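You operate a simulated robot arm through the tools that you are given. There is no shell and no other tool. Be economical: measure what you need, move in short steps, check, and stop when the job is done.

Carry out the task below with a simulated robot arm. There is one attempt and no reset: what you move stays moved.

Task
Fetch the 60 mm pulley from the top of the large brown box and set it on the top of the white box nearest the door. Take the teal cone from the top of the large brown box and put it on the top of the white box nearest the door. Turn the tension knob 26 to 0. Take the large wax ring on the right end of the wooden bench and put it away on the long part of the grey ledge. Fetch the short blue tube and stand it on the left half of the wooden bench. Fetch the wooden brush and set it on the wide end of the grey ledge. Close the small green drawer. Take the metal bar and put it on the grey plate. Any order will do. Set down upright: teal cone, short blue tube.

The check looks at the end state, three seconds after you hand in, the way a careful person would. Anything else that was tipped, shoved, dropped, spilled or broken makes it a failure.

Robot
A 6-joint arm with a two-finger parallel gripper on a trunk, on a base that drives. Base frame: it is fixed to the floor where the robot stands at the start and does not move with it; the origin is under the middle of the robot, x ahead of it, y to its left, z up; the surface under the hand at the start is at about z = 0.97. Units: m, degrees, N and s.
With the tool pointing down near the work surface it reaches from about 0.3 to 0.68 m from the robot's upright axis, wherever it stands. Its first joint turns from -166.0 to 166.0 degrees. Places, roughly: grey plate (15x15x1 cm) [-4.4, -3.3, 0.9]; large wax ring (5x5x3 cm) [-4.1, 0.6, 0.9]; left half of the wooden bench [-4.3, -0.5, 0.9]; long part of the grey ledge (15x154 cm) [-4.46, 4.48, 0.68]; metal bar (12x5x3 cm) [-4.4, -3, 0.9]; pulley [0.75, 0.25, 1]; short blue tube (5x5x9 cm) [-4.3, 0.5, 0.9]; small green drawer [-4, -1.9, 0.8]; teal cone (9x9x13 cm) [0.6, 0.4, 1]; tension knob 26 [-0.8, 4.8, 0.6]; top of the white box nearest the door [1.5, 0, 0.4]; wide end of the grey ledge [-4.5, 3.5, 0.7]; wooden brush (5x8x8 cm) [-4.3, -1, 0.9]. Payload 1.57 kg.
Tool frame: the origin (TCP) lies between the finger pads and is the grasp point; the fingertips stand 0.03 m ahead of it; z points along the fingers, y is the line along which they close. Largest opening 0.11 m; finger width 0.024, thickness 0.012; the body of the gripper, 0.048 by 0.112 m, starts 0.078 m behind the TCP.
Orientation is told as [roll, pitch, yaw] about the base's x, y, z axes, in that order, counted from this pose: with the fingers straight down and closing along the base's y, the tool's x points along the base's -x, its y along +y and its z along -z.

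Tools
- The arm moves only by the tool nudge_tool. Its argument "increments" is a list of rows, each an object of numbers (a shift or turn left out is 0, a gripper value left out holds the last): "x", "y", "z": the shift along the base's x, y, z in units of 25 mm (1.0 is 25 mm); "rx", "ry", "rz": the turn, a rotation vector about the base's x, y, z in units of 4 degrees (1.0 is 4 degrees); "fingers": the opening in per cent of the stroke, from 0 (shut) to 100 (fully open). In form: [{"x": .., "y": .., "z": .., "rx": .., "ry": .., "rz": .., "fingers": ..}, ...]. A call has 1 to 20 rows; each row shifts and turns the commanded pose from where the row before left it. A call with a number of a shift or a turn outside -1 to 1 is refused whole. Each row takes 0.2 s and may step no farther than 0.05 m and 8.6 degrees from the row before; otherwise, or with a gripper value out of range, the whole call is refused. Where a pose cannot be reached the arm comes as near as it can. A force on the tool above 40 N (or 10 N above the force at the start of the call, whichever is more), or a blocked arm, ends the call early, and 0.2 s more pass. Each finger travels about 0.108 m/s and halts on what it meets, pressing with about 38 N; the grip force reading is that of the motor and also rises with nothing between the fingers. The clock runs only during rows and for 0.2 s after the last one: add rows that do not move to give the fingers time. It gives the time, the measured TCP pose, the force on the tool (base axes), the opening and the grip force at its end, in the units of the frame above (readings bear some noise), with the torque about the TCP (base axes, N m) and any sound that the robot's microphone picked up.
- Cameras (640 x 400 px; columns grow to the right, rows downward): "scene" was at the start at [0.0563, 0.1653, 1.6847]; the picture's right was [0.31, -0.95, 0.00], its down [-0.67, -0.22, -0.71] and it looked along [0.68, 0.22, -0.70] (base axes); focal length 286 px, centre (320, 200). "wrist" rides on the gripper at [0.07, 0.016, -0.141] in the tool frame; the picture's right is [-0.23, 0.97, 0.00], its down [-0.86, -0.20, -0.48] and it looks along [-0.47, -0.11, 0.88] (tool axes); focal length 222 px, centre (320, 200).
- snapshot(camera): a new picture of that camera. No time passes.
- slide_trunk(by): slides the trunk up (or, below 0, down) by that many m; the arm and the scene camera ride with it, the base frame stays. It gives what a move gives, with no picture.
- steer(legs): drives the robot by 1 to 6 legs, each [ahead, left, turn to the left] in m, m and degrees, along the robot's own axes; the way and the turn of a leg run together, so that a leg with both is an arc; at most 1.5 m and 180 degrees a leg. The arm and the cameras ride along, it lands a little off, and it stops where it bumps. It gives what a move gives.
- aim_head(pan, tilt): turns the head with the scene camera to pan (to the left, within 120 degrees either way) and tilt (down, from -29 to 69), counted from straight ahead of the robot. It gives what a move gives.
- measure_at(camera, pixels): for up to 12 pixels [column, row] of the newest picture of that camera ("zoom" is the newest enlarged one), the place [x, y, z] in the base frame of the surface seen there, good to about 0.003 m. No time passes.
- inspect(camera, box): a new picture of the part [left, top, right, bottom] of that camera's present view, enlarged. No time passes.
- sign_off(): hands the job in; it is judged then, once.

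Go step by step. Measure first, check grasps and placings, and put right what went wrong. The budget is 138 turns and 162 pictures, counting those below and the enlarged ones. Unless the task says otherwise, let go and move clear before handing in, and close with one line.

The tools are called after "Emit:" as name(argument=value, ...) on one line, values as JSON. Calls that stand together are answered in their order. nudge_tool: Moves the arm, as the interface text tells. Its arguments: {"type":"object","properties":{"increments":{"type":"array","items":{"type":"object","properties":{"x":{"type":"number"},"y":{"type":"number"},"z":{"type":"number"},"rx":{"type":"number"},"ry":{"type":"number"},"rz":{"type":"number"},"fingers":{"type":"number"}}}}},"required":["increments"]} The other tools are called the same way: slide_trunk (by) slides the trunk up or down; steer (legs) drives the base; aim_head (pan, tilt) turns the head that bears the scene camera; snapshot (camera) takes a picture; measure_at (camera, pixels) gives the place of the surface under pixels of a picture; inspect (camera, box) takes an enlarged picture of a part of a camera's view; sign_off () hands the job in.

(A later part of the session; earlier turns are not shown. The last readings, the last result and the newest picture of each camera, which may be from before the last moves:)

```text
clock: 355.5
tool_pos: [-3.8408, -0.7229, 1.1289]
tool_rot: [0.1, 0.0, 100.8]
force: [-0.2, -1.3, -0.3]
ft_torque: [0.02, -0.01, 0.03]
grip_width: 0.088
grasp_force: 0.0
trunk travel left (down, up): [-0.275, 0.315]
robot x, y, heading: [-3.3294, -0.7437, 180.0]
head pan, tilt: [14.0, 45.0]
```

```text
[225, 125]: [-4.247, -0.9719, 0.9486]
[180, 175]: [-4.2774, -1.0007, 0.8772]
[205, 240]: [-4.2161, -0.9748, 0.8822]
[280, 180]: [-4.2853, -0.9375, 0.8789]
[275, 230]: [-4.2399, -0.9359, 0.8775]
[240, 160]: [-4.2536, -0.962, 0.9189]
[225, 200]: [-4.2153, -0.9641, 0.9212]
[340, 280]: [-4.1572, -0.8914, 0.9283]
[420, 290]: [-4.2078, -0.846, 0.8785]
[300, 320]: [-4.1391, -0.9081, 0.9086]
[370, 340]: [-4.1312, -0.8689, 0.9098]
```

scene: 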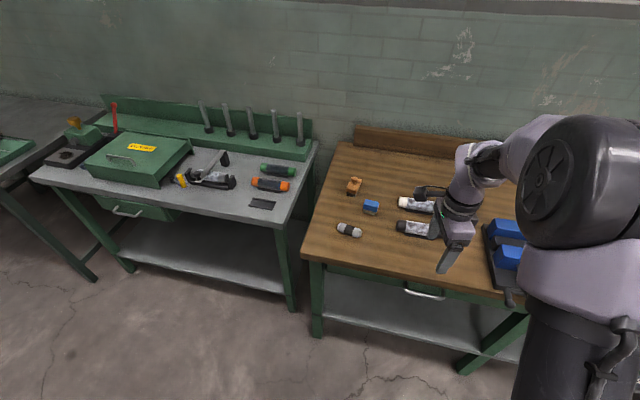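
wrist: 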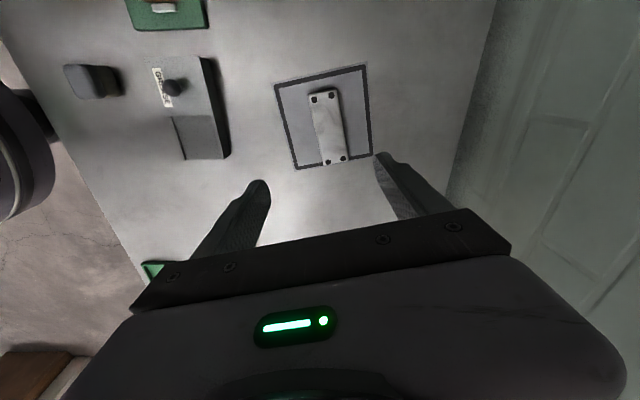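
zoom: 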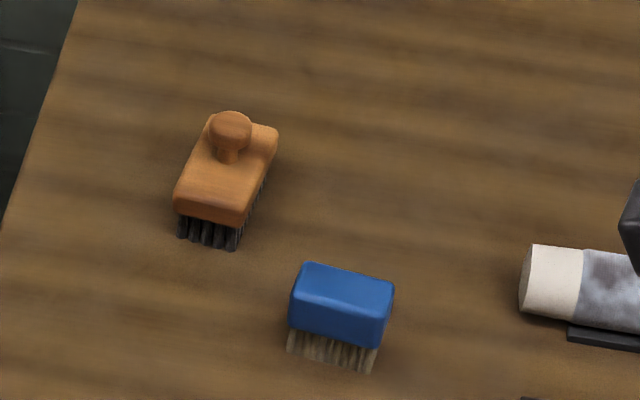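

Brush centre ≈(-4.245,-0.963), block top 0.921, knob top ~0.955. Approach, turn the gripper back (closing along y) and view from above.

Emit:
steer(legs=[[0.3, 0.12, 0]])

Emit:
nudge_tool(increments=[{"rz": 1}, {"rz": 1}, {"rz": 1}, {"rz": 1}, {"rz": 1}, {"rz": 1}, {"rz": 1}, {"rz": 1}, {"rz": 1}, {"rz": 1}, {"rz": 1}, {"rz": 1}, {"rz": 1}, {"rz": 1}, {"rz": 1}, {"rz": 1, "y": -0.6}, {"rz": 1, "y": -1}, {"rz": 1, "y": -1}, {"y": -1}, {}])

Emit:
snapshot(camera="wrist")

```text
clock: 357.6
tool_pos: [-4.147, -0.8405, 1.1282]
tool_rot: [0.0, 0.0, 100.7]
force: [0.4, 0.6, -0.6]
ft_torque: [0.05, -0.02, -0.02]
grip_width: 0.088
grasp_force: 0.0
trunk travel left (down, up): [-0.275, 0.315]
robot x, y, heading: [-3.6298, -0.8611, 179.5]
head pan, tilt: [14.0, 45.0]
```

```text
clock: 361.9
tool_pos: [-4.1456, -0.9306, 1.1288]
tool_rot: [0.0, 0.0, 172.7]
force: [0.1, 0.4, 0.5]
ft_torque: [0.0, -0.05, 0.04]
grip_width: 0.088
grasp_force: 0.2
trunk travel left (down, up): [-0.275, 0.315]
robot x, y, heading: [-3.634, -0.8599, 179.5]
head pan, tilt: [14.0, 45.0]
```

```text
65 pictures are left
```

wrist: 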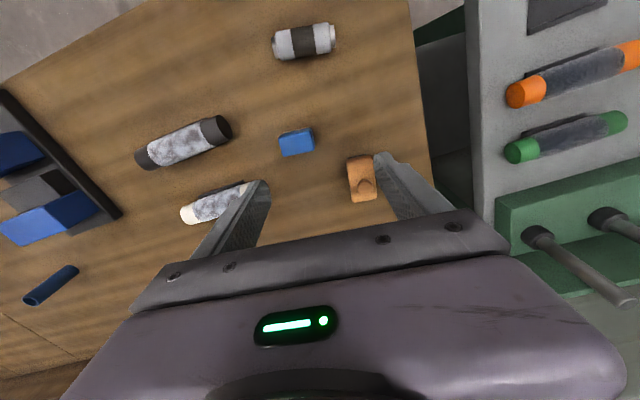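

Emit:
inspect(camera="wrist", box=[310, 140, 422, 210])

Emit:
measure_at(camera="wrist", pixels=[[349, 158], [372, 156], [352, 200], [374, 197], [361, 178], [350, 180], [373, 178]])

```text
5.71 times, centred on (366, 175) of wrist
```

zoom: 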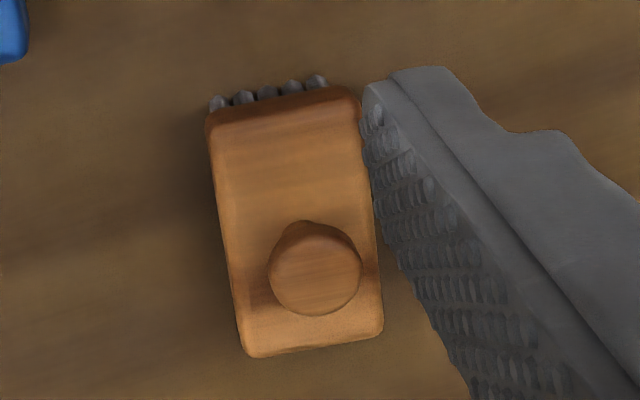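

```text
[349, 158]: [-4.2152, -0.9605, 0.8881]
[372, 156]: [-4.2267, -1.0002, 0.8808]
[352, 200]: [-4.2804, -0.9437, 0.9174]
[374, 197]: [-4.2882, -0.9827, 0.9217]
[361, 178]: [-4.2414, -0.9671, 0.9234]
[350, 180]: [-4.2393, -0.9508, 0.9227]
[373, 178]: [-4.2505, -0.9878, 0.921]
```

Brush centre (-4.249,-0.966), axis ~10°. Move over, descend to z≈0.922, grip, lift.

Emit:
nudge_tool(increments=[{"x": -1, "y": -0.4, "rz": -0.6}, {"x": -1, "y": -0.4}, {"x": -1, "y": -0.4}, {"x": -1.0, "y": -0.2}, {"x": -0.1}, {"z": -1}, {"z": -1}, {"z": -1}, {"z": -1}, {"z": -1}, {"z": -1}, {"z": -1}, {"z": -1}, {"z": -0.25}, {}, {"fingers": 0}, {}, {}, {}])

Emit:
nudge_tool(increments=[{"z": 0.3}, {"z": 1}, {"z": 1}, {"z": 1}, {"z": 1}, {"z": 1}, {"z": 1}, {"z": 1}, {"z": 1}, {"x": 1}, {"x": 1}, {"x": 1}, {}])

Emit:
snapshot(camera="wrist")

```text
clock: 365.9
tool_pos: [-4.2508, -0.9623, 0.9231]
tool_rot: [0.0, 0.0, 170.3]
force: [0.0, -0.5, 0.3]
ft_torque: [0.01, 0.05, -0.01]
grip_width: 0.0442
grasp_force: 37.7
trunk travel left (down, up): [-0.275, 0.315]
robot x, y, heading: [-3.6317, -0.8596, 179.5]
head pan, tilt: [14.0, 45.0]
```

```text
clock: 368.6
tool_pos: [-4.1745, -0.9659, 1.1304]
tool_rot: [-0.1, -0.1, 170.2]
force: [0.5, -0.3, -1.2]
ft_torque: [0.01, -0.03, 0.01]
grip_width: 0.0439
grasp_force: 38.0
trunk travel left (down, up): [-0.275, 0.315]
robot x, y, heading: [-3.6318, -0.8583, 179.5]
head pan, tilt: [14.0, 45.0]
```

```text
63 pictures are left
```

wrist: 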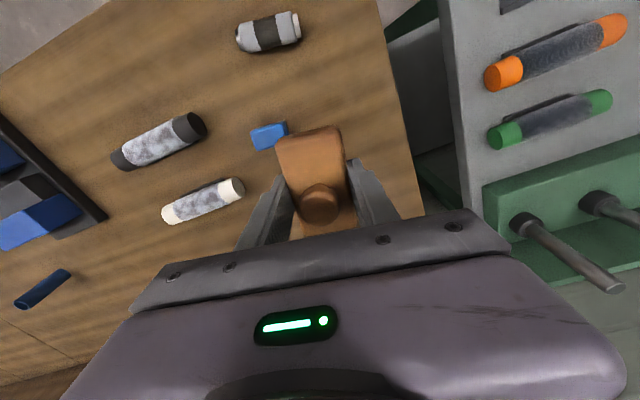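

Brush held. Back off and move right along the bench, then look toward +y for the ledge.

Emit:
steer(legs=[[-0.45, 0, 0], [0, -1.4, 0], [0, -0.4, 0]])

Emit:
aim_head(pan=-75, tilt=25)

Emit:
snapshot(camera="scene")

```text
clock: 380.2
tool_pos: [-3.7351, 0.8547, 1.1301]
tool_rot: [0.0, 0.0, 171.3]
force: [0.0, 0.7, -1.1]
ft_torque: [-0.02, -0.02, -0.02]
grip_width: 0.0441
grasp_force: 37.6
trunk travel left (down, up): [-0.275, 0.315]
robot x, y, heading: [-3.1957, 0.97, -179.5]
head pan, tilt: [14.0, 45.0]
```

```text
clock: 381.8
tool_pos: [-3.7342, 0.8545, 1.1294]
tool_rot: [0.0, 0.1, 171.4]
force: [-0.4, -0.1, -1.0]
ft_torque: [0.01, 0.0, -0.02]
grip_width: 0.0442
grasp_force: 38.2
trunk travel left (down, up): [-0.275, 0.315]
robot x, y, heading: [-3.1953, 0.9663, -179.3]
head pan, tilt: [-75.0, 25.0]
```

```text
62 pictures are left
```

scene: 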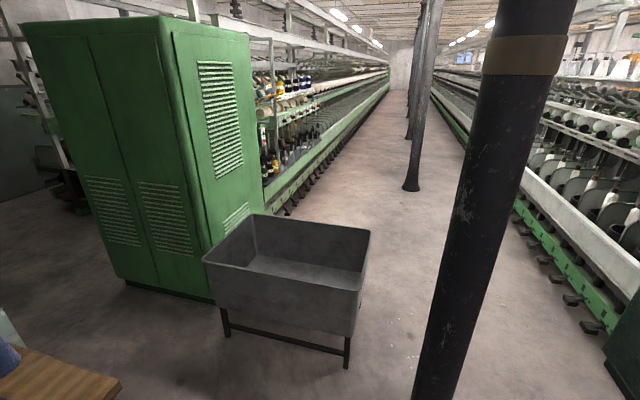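

Emit:
measure_at(camera="scene", pixels=[[215, 300], [185, 20], [250, 30], [265, 185], [280, 195], [300, 170], [350, 365], [225, 330], [410, 400], [410, 185], [368, 235], [320, 135]])

Emit:
inspect(camera="scene", box=[240, 60, 432, 220])

```text
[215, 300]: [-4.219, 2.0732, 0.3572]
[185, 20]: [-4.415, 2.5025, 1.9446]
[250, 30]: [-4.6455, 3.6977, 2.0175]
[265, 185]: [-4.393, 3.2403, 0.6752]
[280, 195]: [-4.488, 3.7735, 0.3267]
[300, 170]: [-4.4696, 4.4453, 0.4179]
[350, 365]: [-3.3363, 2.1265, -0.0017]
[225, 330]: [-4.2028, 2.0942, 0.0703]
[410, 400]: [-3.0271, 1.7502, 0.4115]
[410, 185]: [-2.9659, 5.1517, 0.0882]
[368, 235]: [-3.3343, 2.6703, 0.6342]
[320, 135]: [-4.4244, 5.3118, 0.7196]
```

```text
2.50 times, centred on (336, 140) of scene
```

zoom: 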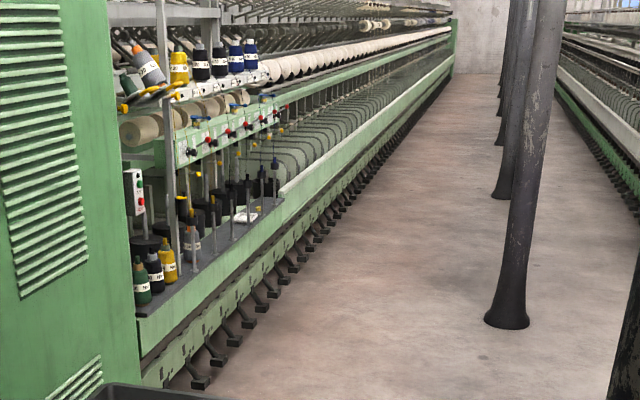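

The ledge is the dark grey shelf with bottles left of the aisle. The tub and column block the direct way; I check the space to the right of the column.

Emit:
aim_head(pan=-105, tilt=32)

Emit:
snapshot(camera="scene")

```text
clock: 382.8
tool_pos: [-3.7341, 0.8543, 1.1292]
tool_rot: [0.0, 0.0, 171.4]
force: [-0.7, 0.2, -1.1]
ft_torque: [0.03, 0.02, 0.0]
grip_width: 0.0439
grasp_force: 38.3
trunk travel left (down, up): [-0.275, 0.315]
robot x, y, heading: [-3.1968, 0.9714, -179.4]
head pan, tilt: [-105.0, 32.0]
```

```text
60 pictures are left
```

scene: 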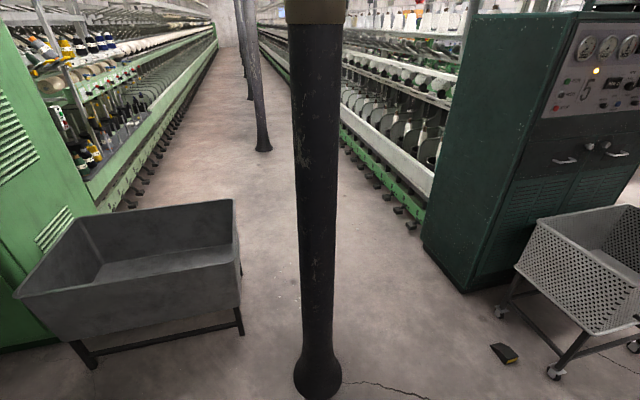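

Emit:
measure_at(camera="scene", pixels=[[317, 395], [295, 370], [341, 370], [428, 250], [470, 290], [500, 312], [505, 350], [240, 330], [413, 225], [90, 175], [262, 150], [390, 300]])

```text
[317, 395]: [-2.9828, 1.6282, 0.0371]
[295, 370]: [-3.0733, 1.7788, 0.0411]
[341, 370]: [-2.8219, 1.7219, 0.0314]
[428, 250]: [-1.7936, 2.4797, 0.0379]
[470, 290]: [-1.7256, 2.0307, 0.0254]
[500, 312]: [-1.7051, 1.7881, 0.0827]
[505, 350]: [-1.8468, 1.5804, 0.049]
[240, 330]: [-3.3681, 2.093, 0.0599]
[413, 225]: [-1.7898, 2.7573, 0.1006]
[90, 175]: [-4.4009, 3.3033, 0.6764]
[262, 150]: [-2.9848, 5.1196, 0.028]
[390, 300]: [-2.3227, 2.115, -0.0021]
```

There is a 1 m lane at x≈-2.3. I back out, turn to face +y, pass the column, then turn to face the ledge.

Emit:
steer(legs=[[-0.87, 0, 0], [0, 0, -90.5], [1.35, 0, 0], [1.25, 0, 0]])

Emit:
aim_head(pan=80, tilt=30)

Emit:
snapshot(camera="scene")

```text
clock: 403.4
tool_pos: [-2.3719, 4.1012, 1.1313]
tool_rot: [-0.1, -0.1, 78.6]
force: [-0.6, -0.3, -1.4]
ft_torque: [0.0, 0.02, 0.02]
grip_width: 0.0441
grasp_force: 38.1
trunk travel left (down, up): [-0.275, 0.315]
robot x, y, heading: [-2.2823, 3.5574, 87.8]
head pan, tilt: [-105.0, 32.0]
```

```text
clock: 406.2
tool_pos: [-2.3728, 4.1008, 1.1294]
tool_rot: [0.0, 0.0, 78.6]
force: [0.1, -0.4, -0.7]
ft_torque: [0.01, 0.0, -0.01]
grip_width: 0.0439
grasp_force: 38.1
trunk travel left (down, up): [-0.275, 0.315]
robot x, y, heading: [-2.2812, 3.5523, 87.7]
head pan, tilt: [80.0, 30.0]
```

```text
59 pictures are left
```

scene: 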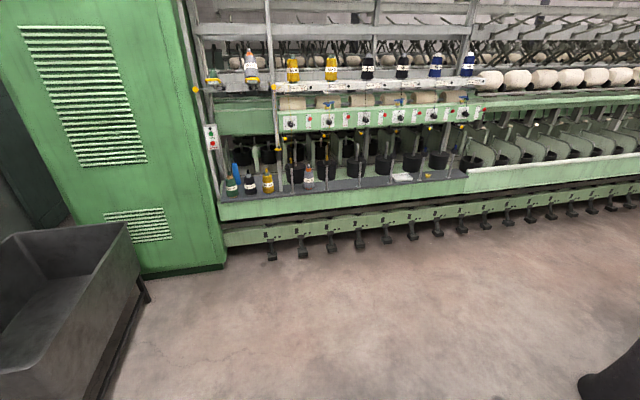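

Zoom on the ledge to see what stands on it and measure it.

Emit:
inspect(camera="scene", box=[200, 100, 360, 200])

Emit:
measure_at(camera="zoom", pixels=[[120, 370], [240, 372], [300, 370], [380, 360], [500, 345], [210, 370], [430, 335], [100, 385], [340, 375], [600, 330]])

Emit:
inspect(camera="scene", box=[330, 100, 490, 200])

```text
4.00 times, centred on (280, 150) of scene
```

zoom: 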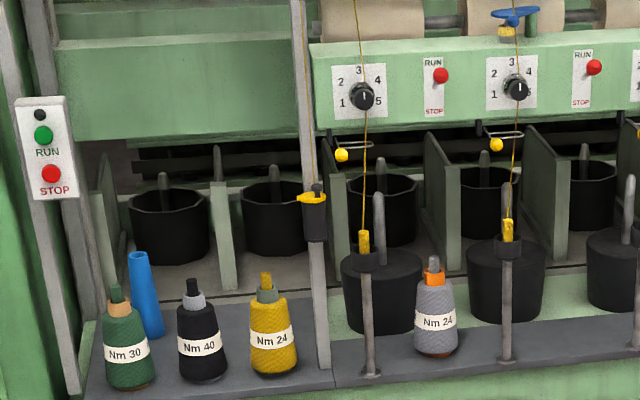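

```text
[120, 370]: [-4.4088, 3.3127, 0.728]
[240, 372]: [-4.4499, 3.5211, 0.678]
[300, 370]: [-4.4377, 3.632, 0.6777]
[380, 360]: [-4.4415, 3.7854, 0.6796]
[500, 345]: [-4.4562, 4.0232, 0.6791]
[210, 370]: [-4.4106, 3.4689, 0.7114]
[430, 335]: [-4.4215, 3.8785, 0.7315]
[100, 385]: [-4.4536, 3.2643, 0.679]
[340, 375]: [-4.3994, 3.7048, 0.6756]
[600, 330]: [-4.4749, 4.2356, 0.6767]
```

```text
4.00 times, centred on (410, 150) of scene
```

zoom: 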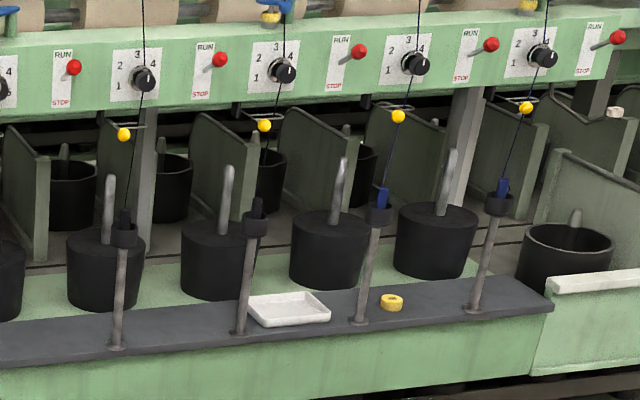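

The wide end (y≈3.25–3.69) holds three bottles and a blue tube; the long part has posts, a tray and another ring. I measure overhanging structures before approaching.

Emit:
measure_at(camera="scene", pixels=[[275, 120], [275, 135], [212, 135], [278, 150], [245, 165], [250, 90], [293, 72], [240, 115], [290, 172], [285, 205], [272, 252], [236, 170]])

Emit:
steer(legs=[[0, 0, 92], [0.9, 0, 0]])

Emit:
aim_head(pan=10, tilt=42)

Emit:
snapshot(camera="scene")

```text
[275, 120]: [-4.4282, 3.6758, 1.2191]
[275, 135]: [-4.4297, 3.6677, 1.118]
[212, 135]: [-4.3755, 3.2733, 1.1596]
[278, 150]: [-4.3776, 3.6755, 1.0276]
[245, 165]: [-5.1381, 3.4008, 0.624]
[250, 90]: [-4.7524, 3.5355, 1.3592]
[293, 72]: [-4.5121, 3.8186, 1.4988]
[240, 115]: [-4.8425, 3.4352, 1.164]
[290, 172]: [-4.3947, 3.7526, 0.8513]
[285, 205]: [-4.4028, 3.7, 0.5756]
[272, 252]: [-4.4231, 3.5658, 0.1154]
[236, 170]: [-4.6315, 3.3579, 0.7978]
```

```text
clock: 414.7
tool_pos: [-3.7014, 3.4433, 1.1299]
tool_rot: [0.0, 0.0, 171.1]
force: [-0.5, -0.1, -1.1]
ft_torque: [0.02, 0.0, -0.01]
grip_width: 0.0442
grasp_force: 38.3
trunk travel left (down, up): [-0.275, 0.315]
robot x, y, heading: [-3.1577, 3.5562, -180.0]
head pan, tilt: [80.0, 30.0]
```

```text
clock: 416.1
tool_pos: [-3.7012, 3.4427, 1.1301]
tool_rot: [-0.1, 0.0, 171.1]
force: [0.3, 0.0, -0.6]
ft_torque: [0.01, 0.02, -0.02]
grip_width: 0.0442
grasp_force: 38.1
trunk travel left (down, up): [-0.275, 0.315]
robot x, y, heading: [-3.159, 3.5522, -180.1]
head pan, tilt: [10.0, 42.0]
```

```text
56 pictures are left
```

scene: 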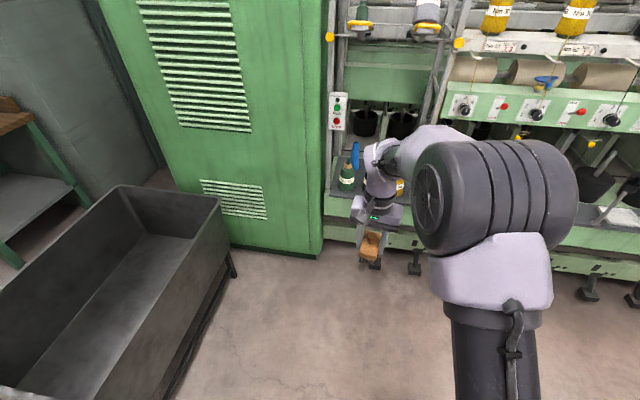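

Posts stand at y≈3.27 and 3.67 with free space between. I approach 0.35 m more and look with the wrist camera.

Emit:
steer(legs=[[0.35, 0, 0]])

Emit:
snapshot(camera="wrist")

Emit:
snapshot(camera="scene")

```text
clock: 418.4
tool_pos: [-4.0545, 3.4427, 1.1284]
tool_rot: [0.0, 0.0, 170.9]
force: [0.2, 0.2, -0.2]
ft_torque: [-0.02, -0.03, 0.01]
grip_width: 0.0441
grasp_force: 37.7
trunk travel left (down, up): [-0.275, 0.315]
robot x, y, heading: [-3.5129, 3.5535, -179.7]
head pan, tilt: [10.0, 42.0]
```

```text
55 pictures are left
```

wrist: 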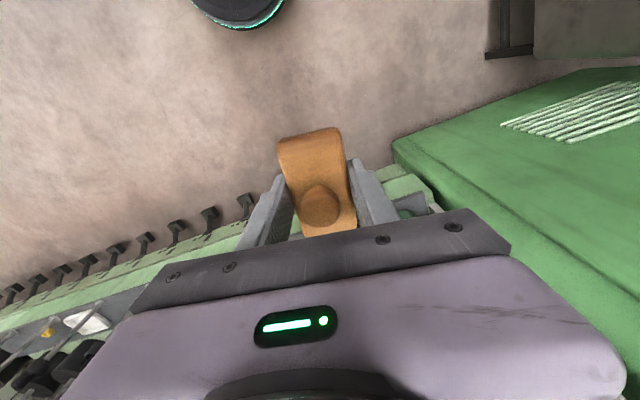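

```text
54 pictures are left
```

scene: 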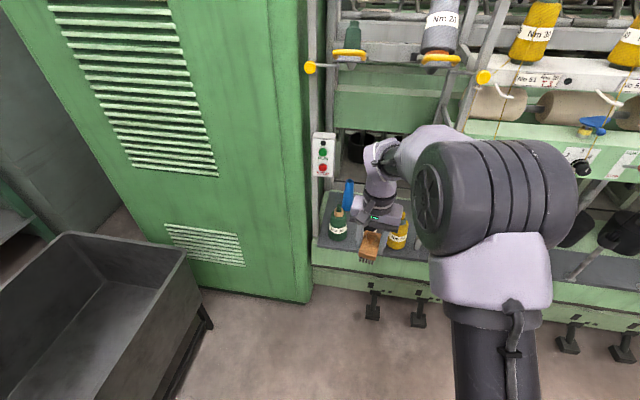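

Emit:
steer(legs=[[0, -0.42, 0]])

Emit:
aim_head(pan=27, tilt=42)

Emit:
inspect(camera="scene", box=[220, 120, 460, 270])

```text
clock: 421.0
tool_pos: [-4.0554, 3.8693, 1.1295]
tool_rot: [0.0, -0.1, 170.4]
force: [0.2, 0.2, -2.2]
ft_torque: [-0.05, 0.01, -0.02]
grip_width: 0.044
grasp_force: 37.4
trunk travel left (down, up): [-0.275, 0.315]
robot x, y, heading: [-3.5135, 3.9757, 179.9]
head pan, tilt: [10.0, 42.0]
```

```text
clock: 421.8
tool_pos: [-4.0544, 3.8689, 1.1296]
tool_rot: [0.1, 0.0, 170.5]
force: [0.4, 0.5, -1.2]
ft_torque: [0.0, 0.03, -0.01]
grip_width: 0.0442
grasp_force: 37.9
trunk travel left (down, up): [-0.275, 0.315]
robot x, y, heading: [-3.5104, 3.9762, 179.7]
head pan, tilt: [27.0, 42.0]
```

```text
2.67 times, centred on (340, 195) of scene
```

zoom: 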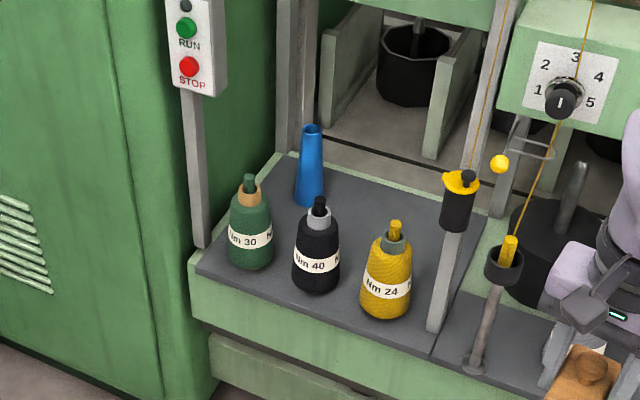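

Clear free area on the wide end behind the Nm 24/Nm 40 bottles (zoom (385,205)). Measure it.

Emit:
measure_at(camera="zoom", pixels=[[385, 205], [285, 157], [484, 215], [200, 272], [430, 350], [375, 240], [310, 200], [318, 250], [318, 205], [390, 315], [396, 225], [455, 205]])

Emit:
measure_at(camera="zoom", pixels=[[330, 290], [360, 285], [295, 270], [310, 130], [445, 290], [430, 200], [340, 190], [490, 60], [430, 130], [300, 60], [340, 235], [430, 250]])

```text
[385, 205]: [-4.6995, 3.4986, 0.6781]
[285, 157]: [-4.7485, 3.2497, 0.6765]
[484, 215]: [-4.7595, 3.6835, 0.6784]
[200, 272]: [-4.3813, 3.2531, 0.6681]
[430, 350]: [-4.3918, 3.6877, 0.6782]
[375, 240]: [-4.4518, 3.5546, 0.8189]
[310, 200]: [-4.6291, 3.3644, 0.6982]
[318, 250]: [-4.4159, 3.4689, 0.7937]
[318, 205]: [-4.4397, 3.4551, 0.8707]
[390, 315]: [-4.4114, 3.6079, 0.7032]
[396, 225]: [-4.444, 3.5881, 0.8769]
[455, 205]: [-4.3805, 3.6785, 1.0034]
```

```text
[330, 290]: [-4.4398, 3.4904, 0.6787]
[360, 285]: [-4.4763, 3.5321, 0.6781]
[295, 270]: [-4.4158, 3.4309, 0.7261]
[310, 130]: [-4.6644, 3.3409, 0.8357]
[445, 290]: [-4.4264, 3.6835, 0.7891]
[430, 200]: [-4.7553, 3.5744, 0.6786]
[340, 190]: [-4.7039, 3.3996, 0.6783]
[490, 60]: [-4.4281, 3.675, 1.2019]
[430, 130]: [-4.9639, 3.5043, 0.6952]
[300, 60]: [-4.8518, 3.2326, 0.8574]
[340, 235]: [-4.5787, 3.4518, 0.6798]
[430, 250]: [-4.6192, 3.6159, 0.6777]
```

Free spot (-4.61,3.49) on the wide end. I measure the cross rod and disc above, to know the headroom.

Emit:
aim_head(pan=27, tilt=25)

Emit:
snapshot(camera="scene")

```text
clock: 422.6
tool_pos: [-4.0553, 3.8699, 1.1294]
tool_rot: [0.0, 0.0, 170.3]
force: [0.1, 0.0, -0.2]
ft_torque: [-0.01, 0.02, 0.03]
grip_width: 0.044
grasp_force: 38.2
trunk travel left (down, up): [-0.275, 0.315]
robot x, y, heading: [-3.5144, 3.9751, 179.6]
head pan, tilt: [27.0, 25.0]
```

```text
52 pictures are left
```

scene: 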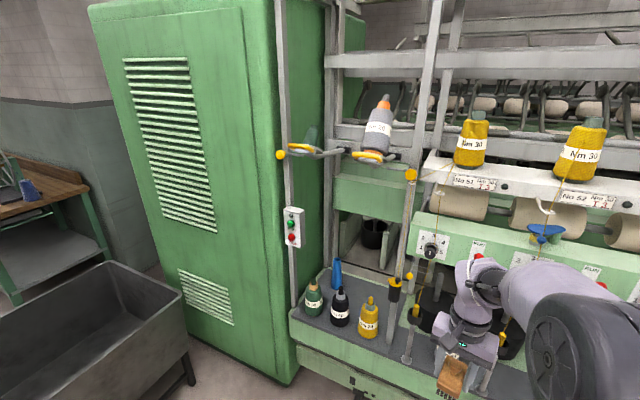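

Emit:
measure_at(camera="scene", pixels=[[281, 154], [330, 153], [370, 157], [303, 148], [410, 175], [376, 130], [350, 140], [360, 195], [405, 230], [290, 200], [390, 250]])

Emit:
inspect(camera="scene", box=[260, 90, 452, 210])

```text
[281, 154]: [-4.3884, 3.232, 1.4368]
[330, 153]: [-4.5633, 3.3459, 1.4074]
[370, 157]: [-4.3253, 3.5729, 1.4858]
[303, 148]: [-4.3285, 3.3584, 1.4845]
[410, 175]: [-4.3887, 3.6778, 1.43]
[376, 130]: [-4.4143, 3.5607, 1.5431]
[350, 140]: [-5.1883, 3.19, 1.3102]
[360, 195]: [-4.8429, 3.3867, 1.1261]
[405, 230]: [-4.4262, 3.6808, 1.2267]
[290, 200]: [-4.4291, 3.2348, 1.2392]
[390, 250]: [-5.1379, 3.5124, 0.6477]
```

```text
3.33 times, centred on (356, 150) of scene
```

zoom: 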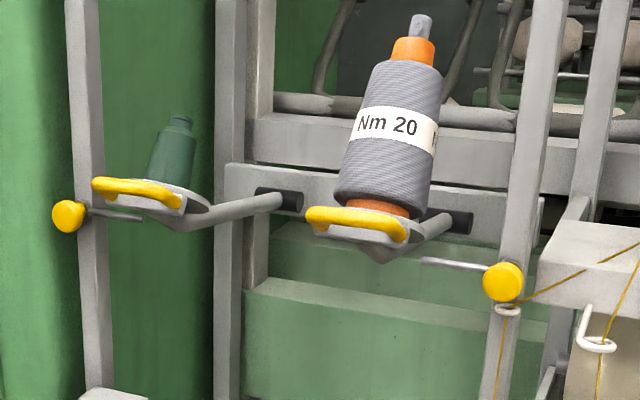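

Bobbin brackets overhead start at z≈1.41, x≈-4.33. I measure my own arm's profile to judge the headroom.

Emit:
measure_at(camera="scene", pixels=[[480, 258], [465, 275], [520, 270], [560, 270], [600, 305], [560, 320], [630, 300], [468, 330], [560, 290], [620, 290]])

```text
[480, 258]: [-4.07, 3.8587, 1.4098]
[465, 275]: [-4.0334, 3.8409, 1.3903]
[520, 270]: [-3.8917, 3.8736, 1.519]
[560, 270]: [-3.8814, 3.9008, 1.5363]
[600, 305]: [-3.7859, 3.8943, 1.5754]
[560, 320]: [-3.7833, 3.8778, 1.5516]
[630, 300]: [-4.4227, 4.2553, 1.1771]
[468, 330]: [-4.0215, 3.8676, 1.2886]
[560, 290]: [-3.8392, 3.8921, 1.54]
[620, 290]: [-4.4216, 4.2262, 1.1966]
```

Lowering the trunk flattens the arm to below 1.3 m. I lower trunk, set the hand to z≈0.98 extended, and shift left to y≈3.50.

Emit:
slide_trunk(by=-0.27)

Emit:
nudge_tool(increments=[{"z": 1}, {"z": 1}, {"z": 1}, {"z": 1}, {"z": 0.8}, {"x": -1}, {"x": -1}, {"x": -1}, {"x": -1}, {}])

Emit:
steer(legs=[[0, 0.37, 0]])

Emit:
aim_head(pan=5, tilt=30)

Emit:
snapshot(camera="scene")

```text
clock: 425.4
tool_pos: [-4.0554, 3.8686, 0.8586]
tool_rot: [0.0, -0.1, 170.4]
force: [0.1, -0.4, -0.9]
ft_torque: [0.04, -0.02, 0.0]
grip_width: 0.044
grasp_force: 37.9
trunk travel left (down, up): [-0.005, 0.585]
robot x, y, heading: [-3.5132, 3.9758, 179.8]
head pan, tilt: [27.0, 25.0]
```

```text
clock: 427.6
tool_pos: [-4.1552, 3.868, 0.9797]
tool_rot: [0.0, 0.0, 170.3]
force: [-0.4, 0.2, -0.4]
ft_torque: [-0.01, 0.02, -0.01]
grip_width: 0.0441
grasp_force: 37.9
trunk travel left (down, up): [-0.005, 0.585]
robot x, y, heading: [-3.514, 3.9735, 179.8]
head pan, tilt: [27.0, 25.0]
```

```text
clock: 429.9
tool_pos: [-4.1552, 3.494, 0.981]
tool_rot: [0.0, 0.1, 170.6]
force: [0.1, -0.1, -1.2]
ft_torque: [0.03, 0.03, 0.02]
grip_width: 0.044
grasp_force: 38.4
trunk travel left (down, up): [-0.005, 0.585]
robot x, y, heading: [-3.5105, 3.6012, 180.1]
head pan, tilt: [27.0, 25.0]
```

```text
clock: 430.8
tool_pos: [-4.155, 3.4931, 0.9796]
tool_rot: [0.0, 0.0, 170.7]
force: [-0.2, -0.5, -2.0]
ft_torque: [0.01, 0.0, 0.03]
grip_width: 0.0438
grasp_force: 37.7
trunk travel left (down, up): [-0.005, 0.585]
robot x, y, heading: [-3.5137, 3.6045, 179.7]
head pan, tilt: [5.0, 30.0]
```

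```text
50 pictures are left
```

scene: 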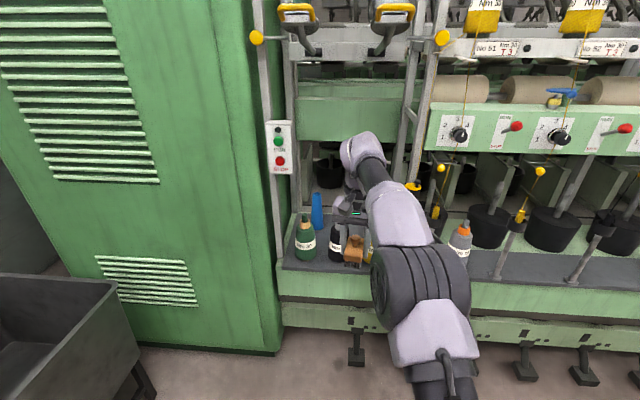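

Emit:
measure_at(camera="scene", pixels=[[360, 137], [372, 165], [390, 190], [425, 260], [400, 210], [430, 215], [412, 187], [415, 100], [420, 265], [460, 285]])

```text
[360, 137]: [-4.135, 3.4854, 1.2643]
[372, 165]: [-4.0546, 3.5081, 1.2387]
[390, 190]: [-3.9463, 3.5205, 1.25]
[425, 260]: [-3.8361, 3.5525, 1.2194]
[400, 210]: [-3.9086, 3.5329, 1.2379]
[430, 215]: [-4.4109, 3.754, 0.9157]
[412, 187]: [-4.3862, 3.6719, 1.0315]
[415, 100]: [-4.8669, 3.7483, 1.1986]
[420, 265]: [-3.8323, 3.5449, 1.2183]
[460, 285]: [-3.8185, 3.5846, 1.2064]
```

Arm top is ≤1.27, fine. Extend 2.5 cm more and drive the base in 0.42 m.

Emit:
nudge_tool(increments=[{"x": -1}, {"y": -0.4}, {}])

Emit:
steer(legs=[[0.25, 0, 0], [0.17, 0, 0]])

Emit:
snapshot(camera="scene")

Emit:
snapshot(camera="wrist")

```text
clock: 431.6
tool_pos: [-4.1639, 3.4795, 0.9729]
tool_rot: [0.1, 0.0, 170.6]
force: [0.3, -0.2, -0.8]
ft_torque: [0.03, -0.01, 0.03]
grip_width: 0.044
grasp_force: 37.5
out of reach, approached as far as the arm can: row 1
trunk travel left (down, up): [-0.005, 0.585]
robot x, y, heading: [-3.5133, 3.5994, 180.0]
head pan, tilt: [5.0, 30.0]
```

```text
clock: 434.5
tool_pos: [-4.5848, 3.4822, 0.9725]
tool_rot: [0.2, -0.1, 170.4]
force: [0.4, 0.8, -1.3]
ft_torque: [0.0, 0.02, 0.0]
grip_width: 0.0439
grasp_force: 38.0
trunk travel left (down, up): [-0.005, 0.585]
robot x, y, heading: [-3.9343, 3.6039, 179.9]
head pan, tilt: [5.0, 30.0]
```

```text
49 pictures are left
```

scene: 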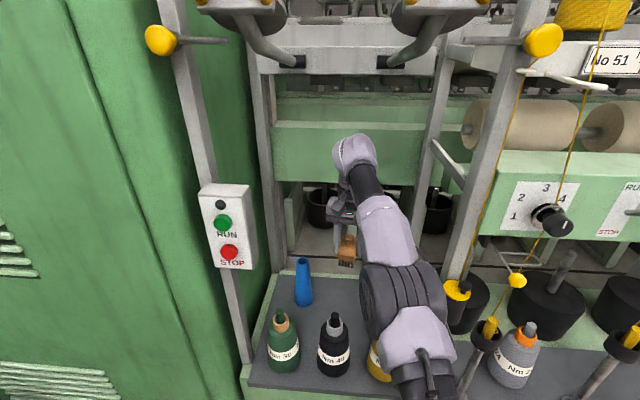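

```text
48 pictures are left
```

wrist: 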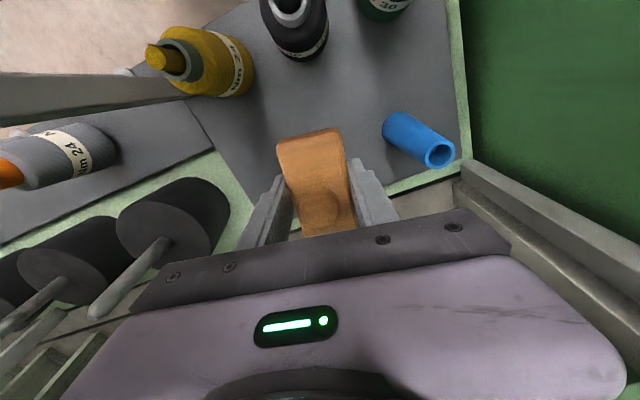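

Good position. Descend toward z≈0.724.

Emit:
nudge_tool(increments=[{"z": -1}, {"z": -1}, {"z": -1}, {"z": -1}, {"z": -1}, {"z": -1}, {"z": -1}, {"z": -1}, {"z": -1}, {"z": -0.5}, {}])

Emit:
snapshot(camera="wrist")

Emit:
snapshot(camera="scene")

```text
clock: 436.9
tool_pos: [-4.5839, 3.4822, 0.7356]
tool_rot: [0.2, -0.1, 170.3]
force: [-0.1, -0.9, -1.8]
ft_torque: [-0.01, 0.0, -0.01]
grip_width: 0.0444
grasp_force: 38.0
trunk travel left (down, up): [-0.005, 0.585]
robot x, y, heading: [-3.9349, 3.605, 179.7]
head pan, tilt: [5.0, 30.0]
```

```text
47 pictures are left
```

wrist: 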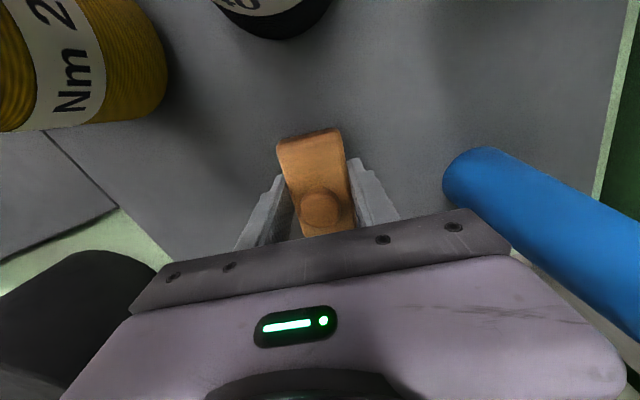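

```text
46 pictures are left
```

scene: 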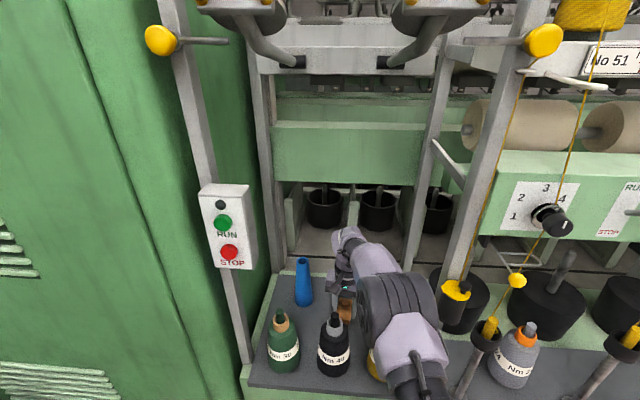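

Elbow is near the Nm 24 bottle; check clearance before the last centimetre.

Emit:
measure_at(camera="scene", pixels=[[400, 285], [375, 262], [370, 330], [385, 330], [410, 330], [368, 350], [376, 370]])

Emit:
inspect(camera="scene", box=[280, 220, 472, 390])

```text
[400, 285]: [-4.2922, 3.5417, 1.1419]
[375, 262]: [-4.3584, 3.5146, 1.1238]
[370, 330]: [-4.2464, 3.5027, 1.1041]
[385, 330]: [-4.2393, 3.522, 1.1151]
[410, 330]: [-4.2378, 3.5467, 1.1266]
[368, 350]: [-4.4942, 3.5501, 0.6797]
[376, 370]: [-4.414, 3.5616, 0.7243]
```

```text
2.35 times, centred on (376, 305) of scene
```

zoom: 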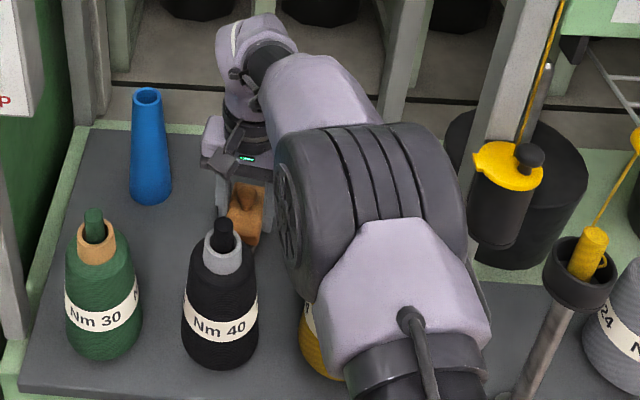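

Elbow underside ≈0.98 vs bottle top 0.885 – clear. Lower the last bit.

Emit:
nudge_tool(increments=[{"z": -0.25}, {"z": -0.15}, {"z": -0.1}, {"z": -0.1}, {}])

```text
clock: 438.1
tool_pos: [-4.5836, 3.4824, 0.7224]
tool_rot: [0.2, -0.3, 170.4]
force: [-5.0, 0.5, 23.5]
ft_torque: [0.06, -0.67, -0.05]
grip_width: 0.0439
grasp_force: 38.2
trunk travel left (down, up): [-0.005, 0.585]
robot x, y, heading: [-3.9341, 3.6032, 179.8]
head pan, tilt: [5.0, 30.0]
```

Contact. Release gently and rise straight up.

Emit:
nudge_tool(increments=[{"fingers": 65}, {}, {}, {"z": 0.5}, {"z": 1}, {"z": 1}, {"z": 1}, {"z": 1}, {"z": 1}, {"z": 1}, {"z": 1}, {"z": 1}, {"z": 1}, {}])

Emit:
snapshot(camera="wrist")

```text
clock: 441.1
tool_pos: [-4.586, 3.4809, 0.9601]
tool_rot: [0.1, -0.2, 170.5]
force: [-0.1, 0.1, -0.2]
ft_torque: [0.01, 0.06, -0.06]
grip_width: 0.0715
grasp_force: 0.1
trunk travel left (down, up): [-0.005, 0.585]
robot x, y, heading: [-3.9371, 3.6067, 179.7]
head pan, tilt: [5.0, 30.0]
```

```text
44 pictures are left
```

wrist: 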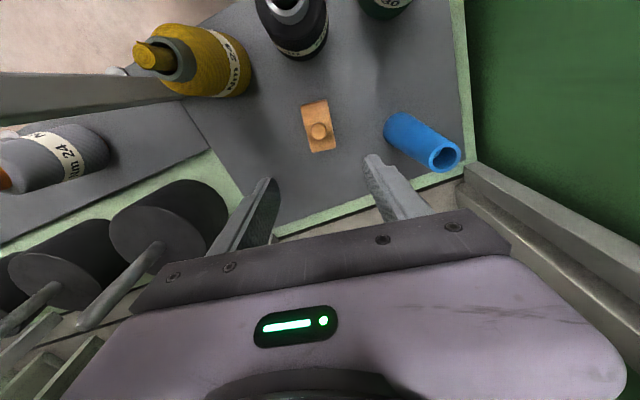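

Brush rests on the wide end. Back straight out, raise the trunk, and inspect the long part for a ring spot.

Emit:
steer(legs=[[-0.6, 0, 0], [0, -0.55, 0]])

Emit:
slide_trunk(by=0.27)

Emit:
aim_head(pan=-15, tilt=38)

Emit:
snapshot(camera="scene")

```text
clock: 447.2
tool_pos: [-3.9889, 4.0279, 0.9592]
tool_rot: [0.1, -0.1, 170.6]
force: [0.4, 1.4, 0.4]
ft_torque: [0.0, -0.01, 0.0]
grip_width: 0.0715
grasp_force: 0.1
trunk travel left (down, up): [-0.005, 0.585]
robot x, y, heading: [-3.3399, 4.1522, 180.2]
head pan, tilt: [5.0, 30.0]
```

```text
clock: 450.0
tool_pos: [-3.9885, 4.029, 1.228]
tool_rot: [0.2, 0.0, 170.6]
force: [0.5, 0.2, -0.4]
ft_torque: [-0.03, -0.01, -0.03]
grip_width: 0.0716
grasp_force: 0.0
trunk travel left (down, up): [-0.275, 0.315]
robot x, y, heading: [-3.3392, 4.1528, 179.5]
head pan, tilt: [5.0, 30.0]
```

```text
clock: 450.8
tool_pos: [-3.9896, 4.0288, 1.2294]
tool_rot: [0.1, 0.0, 170.6]
force: [-0.1, -0.2, 0.0]
ft_torque: [0.0, -0.01, -0.03]
grip_width: 0.0716
grasp_force: 0.1
trunk travel left (down, up): [-0.275, 0.315]
robot x, y, heading: [-3.3422, 4.1557, 180.1]
head pan, tilt: [-15.0, 38.0]
```

```text
43 pictures are left
```

scene: 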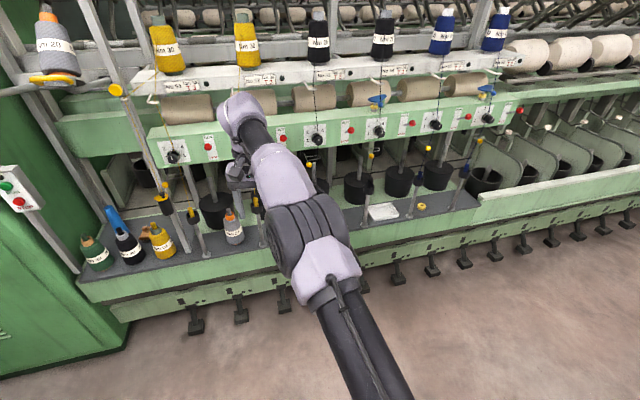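

Emit:
inspect(camera="scene", box=[320, 90, 512, 240])

Emit:
measure_at(camera="scene", pixels=[[422, 207], [440, 205], [450, 195], [470, 203], [380, 213], [405, 218], [461, 182], [412, 200], [437, 122], [430, 132], [462, 205], [375, 205]])

```text
2.67 times, centred on (416, 165) of scene
```

zoom: 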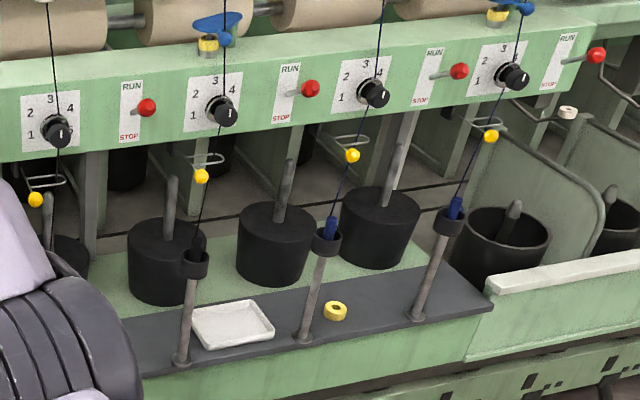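

```text
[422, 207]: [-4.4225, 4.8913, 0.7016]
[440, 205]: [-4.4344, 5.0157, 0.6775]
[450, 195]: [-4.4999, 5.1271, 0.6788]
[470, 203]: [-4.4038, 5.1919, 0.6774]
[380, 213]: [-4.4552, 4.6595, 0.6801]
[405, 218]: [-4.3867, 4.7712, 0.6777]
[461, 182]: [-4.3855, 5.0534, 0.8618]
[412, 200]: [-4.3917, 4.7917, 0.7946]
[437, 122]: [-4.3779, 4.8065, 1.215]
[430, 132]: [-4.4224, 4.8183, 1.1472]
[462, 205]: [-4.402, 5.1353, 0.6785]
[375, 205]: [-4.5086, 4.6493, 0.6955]
```

Ledge top z=0.678, front x≈-4.385. The bay between posts around y≈4.40 is free. Now fetch the ring: retract, back out, turn and drive back around the column.

Emit:
nudge_tool(increments=[{"x": 1, "fingers": 90}, {"x": 1}, {"x": 1}, {"x": 1}, {"x": 1}, {"x": 1}, {}])

Emit:
steer(legs=[[-1.05, 0, 0], [0, 0, 90], [1.4, 0, 0], [1.4, 0, 0], [0.35, 0, 0]])

```text
clock: 452.4
tool_pos: [-3.8412, 4.0275, 1.228]
tool_rot: [0.1, -0.1, 170.7]
force: [-0.5, -0.4, 0.1]
ft_torque: [0.0, 0.0, 0.02]
grip_width: 0.0988
grasp_force: 0.1
trunk travel left (down, up): [-0.275, 0.315]
robot x, y, heading: [-3.3388, 4.1562, 179.8]
head pan, tilt: [-15.0, 38.0]
```

```text
clock: 476.7
tool_pos: [-2.074, 0.4923, 1.2275]
tool_rot: [0.1, -0.1, -98.3]
force: [0.5, -0.6, -0.1]
ft_torque: [0.02, 0.0, -0.01]
grip_width: 0.099
grasp_force: 0.1
trunk travel left (down, up): [-0.275, 0.315]
robot x, y, heading: [-2.2083, 0.9935, -88.9]
head pan, tilt: [-15.0, 38.0]
```

Emit:
steer(legs=[[0, -0.92, 0], [0, 0, -91.1], [0.45, 0.25, 0]])

Emit:
aim_head(pan=8, tilt=55)

Emit:
snapshot(camera="wrist")

Emit:
snapshot(camera="scene")

```text
clock: 488.1
tool_pos: [-4.0874, 0.593, 1.2283]
tool_rot: [0.1, -0.1, 170.2]
force: [0.1, -0.4, 0.1]
ft_torque: [0.01, -0.01, 0.0]
grip_width: 0.0989
grasp_force: 0.0
trunk travel left (down, up): [-0.275, 0.315]
robot x, y, heading: [-3.5851, 0.7194, 179.7]
head pan, tilt: [-15.0, 38.0]
```

```text
clock: 489.0
tool_pos: [-4.088, 0.5916, 1.2286]
tool_rot: [0.1, 0.0, 170.3]
force: [0.1, 0.4, 0.6]
ft_torque: [-0.07, 0.02, -0.01]
grip_width: 0.099
grasp_force: 0.1
trunk travel left (down, up): [-0.275, 0.315]
robot x, y, heading: [-3.5836, 0.7213, 179.5]
head pan, tilt: [8.0, 55.0]
```

```text
41 pictures are left
```

wrist: 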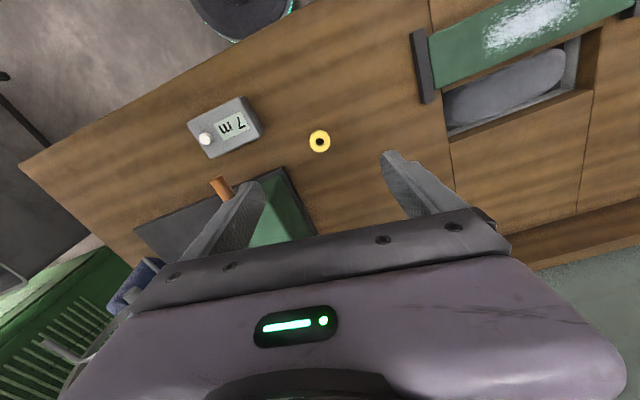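

```text
40 pictures are left
```

scene: 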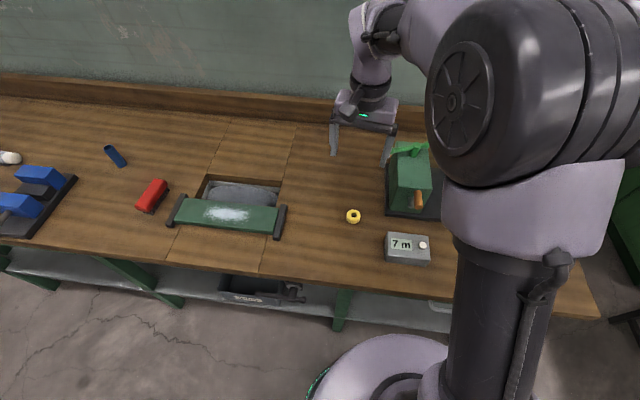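

Emit:
measure_at(camera="wrist", pixels=[[320, 131], [320, 152], [310, 141], [330, 140], [264, 140], [300, 195]])

Emit:
inspect(camera="scene", box=[80, 130, 176, 190])

Emit:
measure_at(camera="zoom", pixels=[[175, 120], [290, 230], [210, 110]])

```text
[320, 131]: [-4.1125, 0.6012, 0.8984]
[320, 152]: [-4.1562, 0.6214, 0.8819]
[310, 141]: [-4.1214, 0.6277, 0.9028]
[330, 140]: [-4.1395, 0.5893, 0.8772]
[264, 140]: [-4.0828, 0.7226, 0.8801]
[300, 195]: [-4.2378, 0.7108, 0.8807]
```

```text
6.67 times, centred on (128, 160) of scene
```

zoom: 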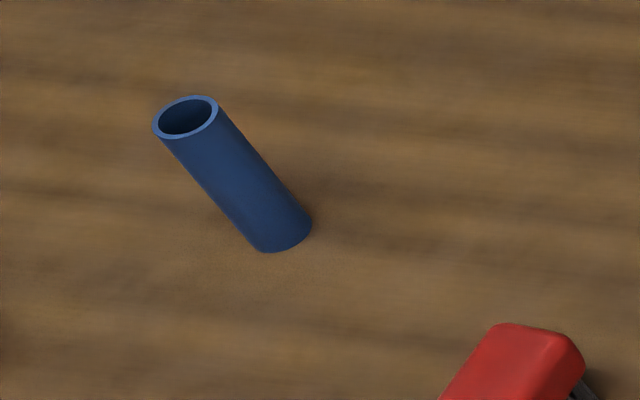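

```text
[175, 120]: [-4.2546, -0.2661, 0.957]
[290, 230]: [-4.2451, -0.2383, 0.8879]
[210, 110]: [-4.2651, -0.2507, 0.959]
```

Tube stands fine. Ring centre ≈(-4.130,0.608), top 0.903. Square the yaw, tilt the tool 30° outward and come closer.

Emit:
nudge_tool(increments=[{"rz": 0.8, "z": -1}, {"rz": 0.8, "z": -1}, {"rz": 0.8, "z": -1}, {"ry": 1, "z": -1}, {"ry": 1, "z": -1}, {"ry": 1, "z": -1}, {"ry": 1}, {"ry": 1}, {"ry": 1}, {"ry": 1}, {"ry": 0.5, "y": 0.65}, {"x": -0.8}, {}])

Emit:
snapshot(camera="wrist")

```text
clock: 491.8
tool_pos: [-4.1108, 0.614, 1.0785]
tool_rot: [-1.0, -26.3, 179.8]
force: [0.1, 0.1, -0.7]
ft_torque: [0.02, 0.01, 0.0]
grip_width: 0.0993
grasp_force: 0.1
out of reach, approached as far as the arm can: row 10
trunk travel left (down, up): [-0.275, 0.315]
robot x, y, heading: [-3.5883, 0.7171, 179.8]
head pan, tilt: [8.0, 55.0]
```

```text
38 pictures are left
```

wrist: 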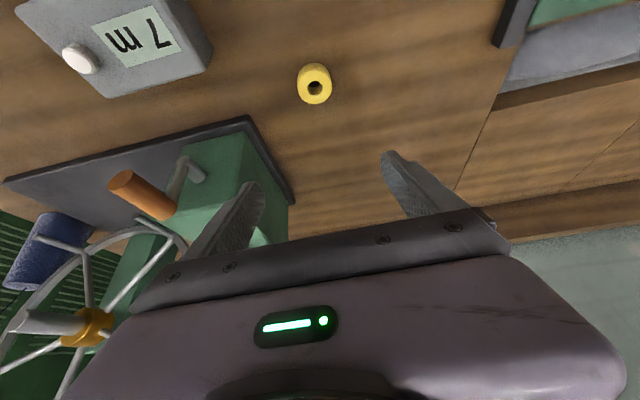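

Near-side limit; back the base 0.1 m and re-extend, then measure the ring.

Emit:
steer(legs=[[-0.1, 0, 0]])

Emit:
nudge_tool(increments=[{"x": -1}, {"x": -1}, {"x": -1}, {"x": -1, "rx": 0.25}, {"ry": 0.9}, {}])

Emit:
snapshot(camera="wrist")

Emit:
inspect(camera="wrist", box=[250, 40, 378, 120])

```text
clock: 492.9
tool_pos: [-4.0097, 0.6146, 1.0786]
tool_rot: [-1.1, -26.4, 179.8]
force: [0.3, 0.1, 0.0]
ft_torque: [0.03, 0.0, 0.02]
grip_width: 0.099
grasp_force: 0.0
trunk travel left (down, up): [-0.275, 0.315]
robot x, y, heading: [-3.485, 0.7181, 179.5]
head pan, tilt: [8.0, 55.0]
```

```text
clock: 494.3
tool_pos: [-4.1121, 0.6158, 1.0785]
tool_rot: [-2.2, -29.9, -179.7]
force: [0.3, 0.8, 0.5]
ft_torque: [0.03, 0.01, 0.0]
grip_width: 0.0989
grasp_force: 0.1
trunk travel left (down, up): [-0.275, 0.315]
robot x, y, heading: [-3.4867, 0.7138, 179.3]
head pan, tilt: [8.0, 55.0]
```

```text
37 pictures are left
```

wrist: 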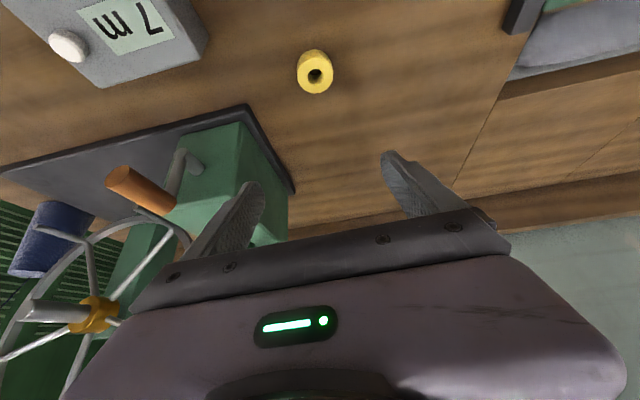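

```text
5.00 times, centred on (314, 80) of wrist
```

zoom: 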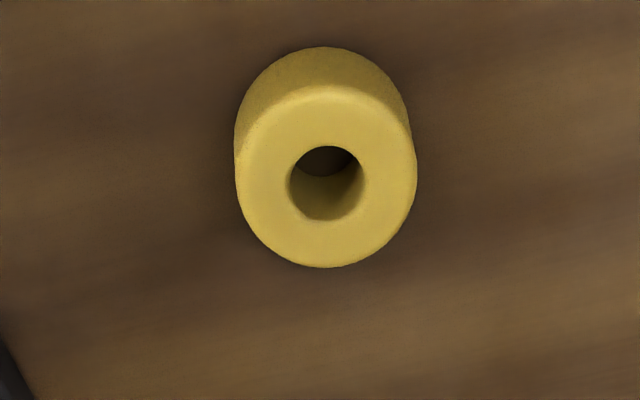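

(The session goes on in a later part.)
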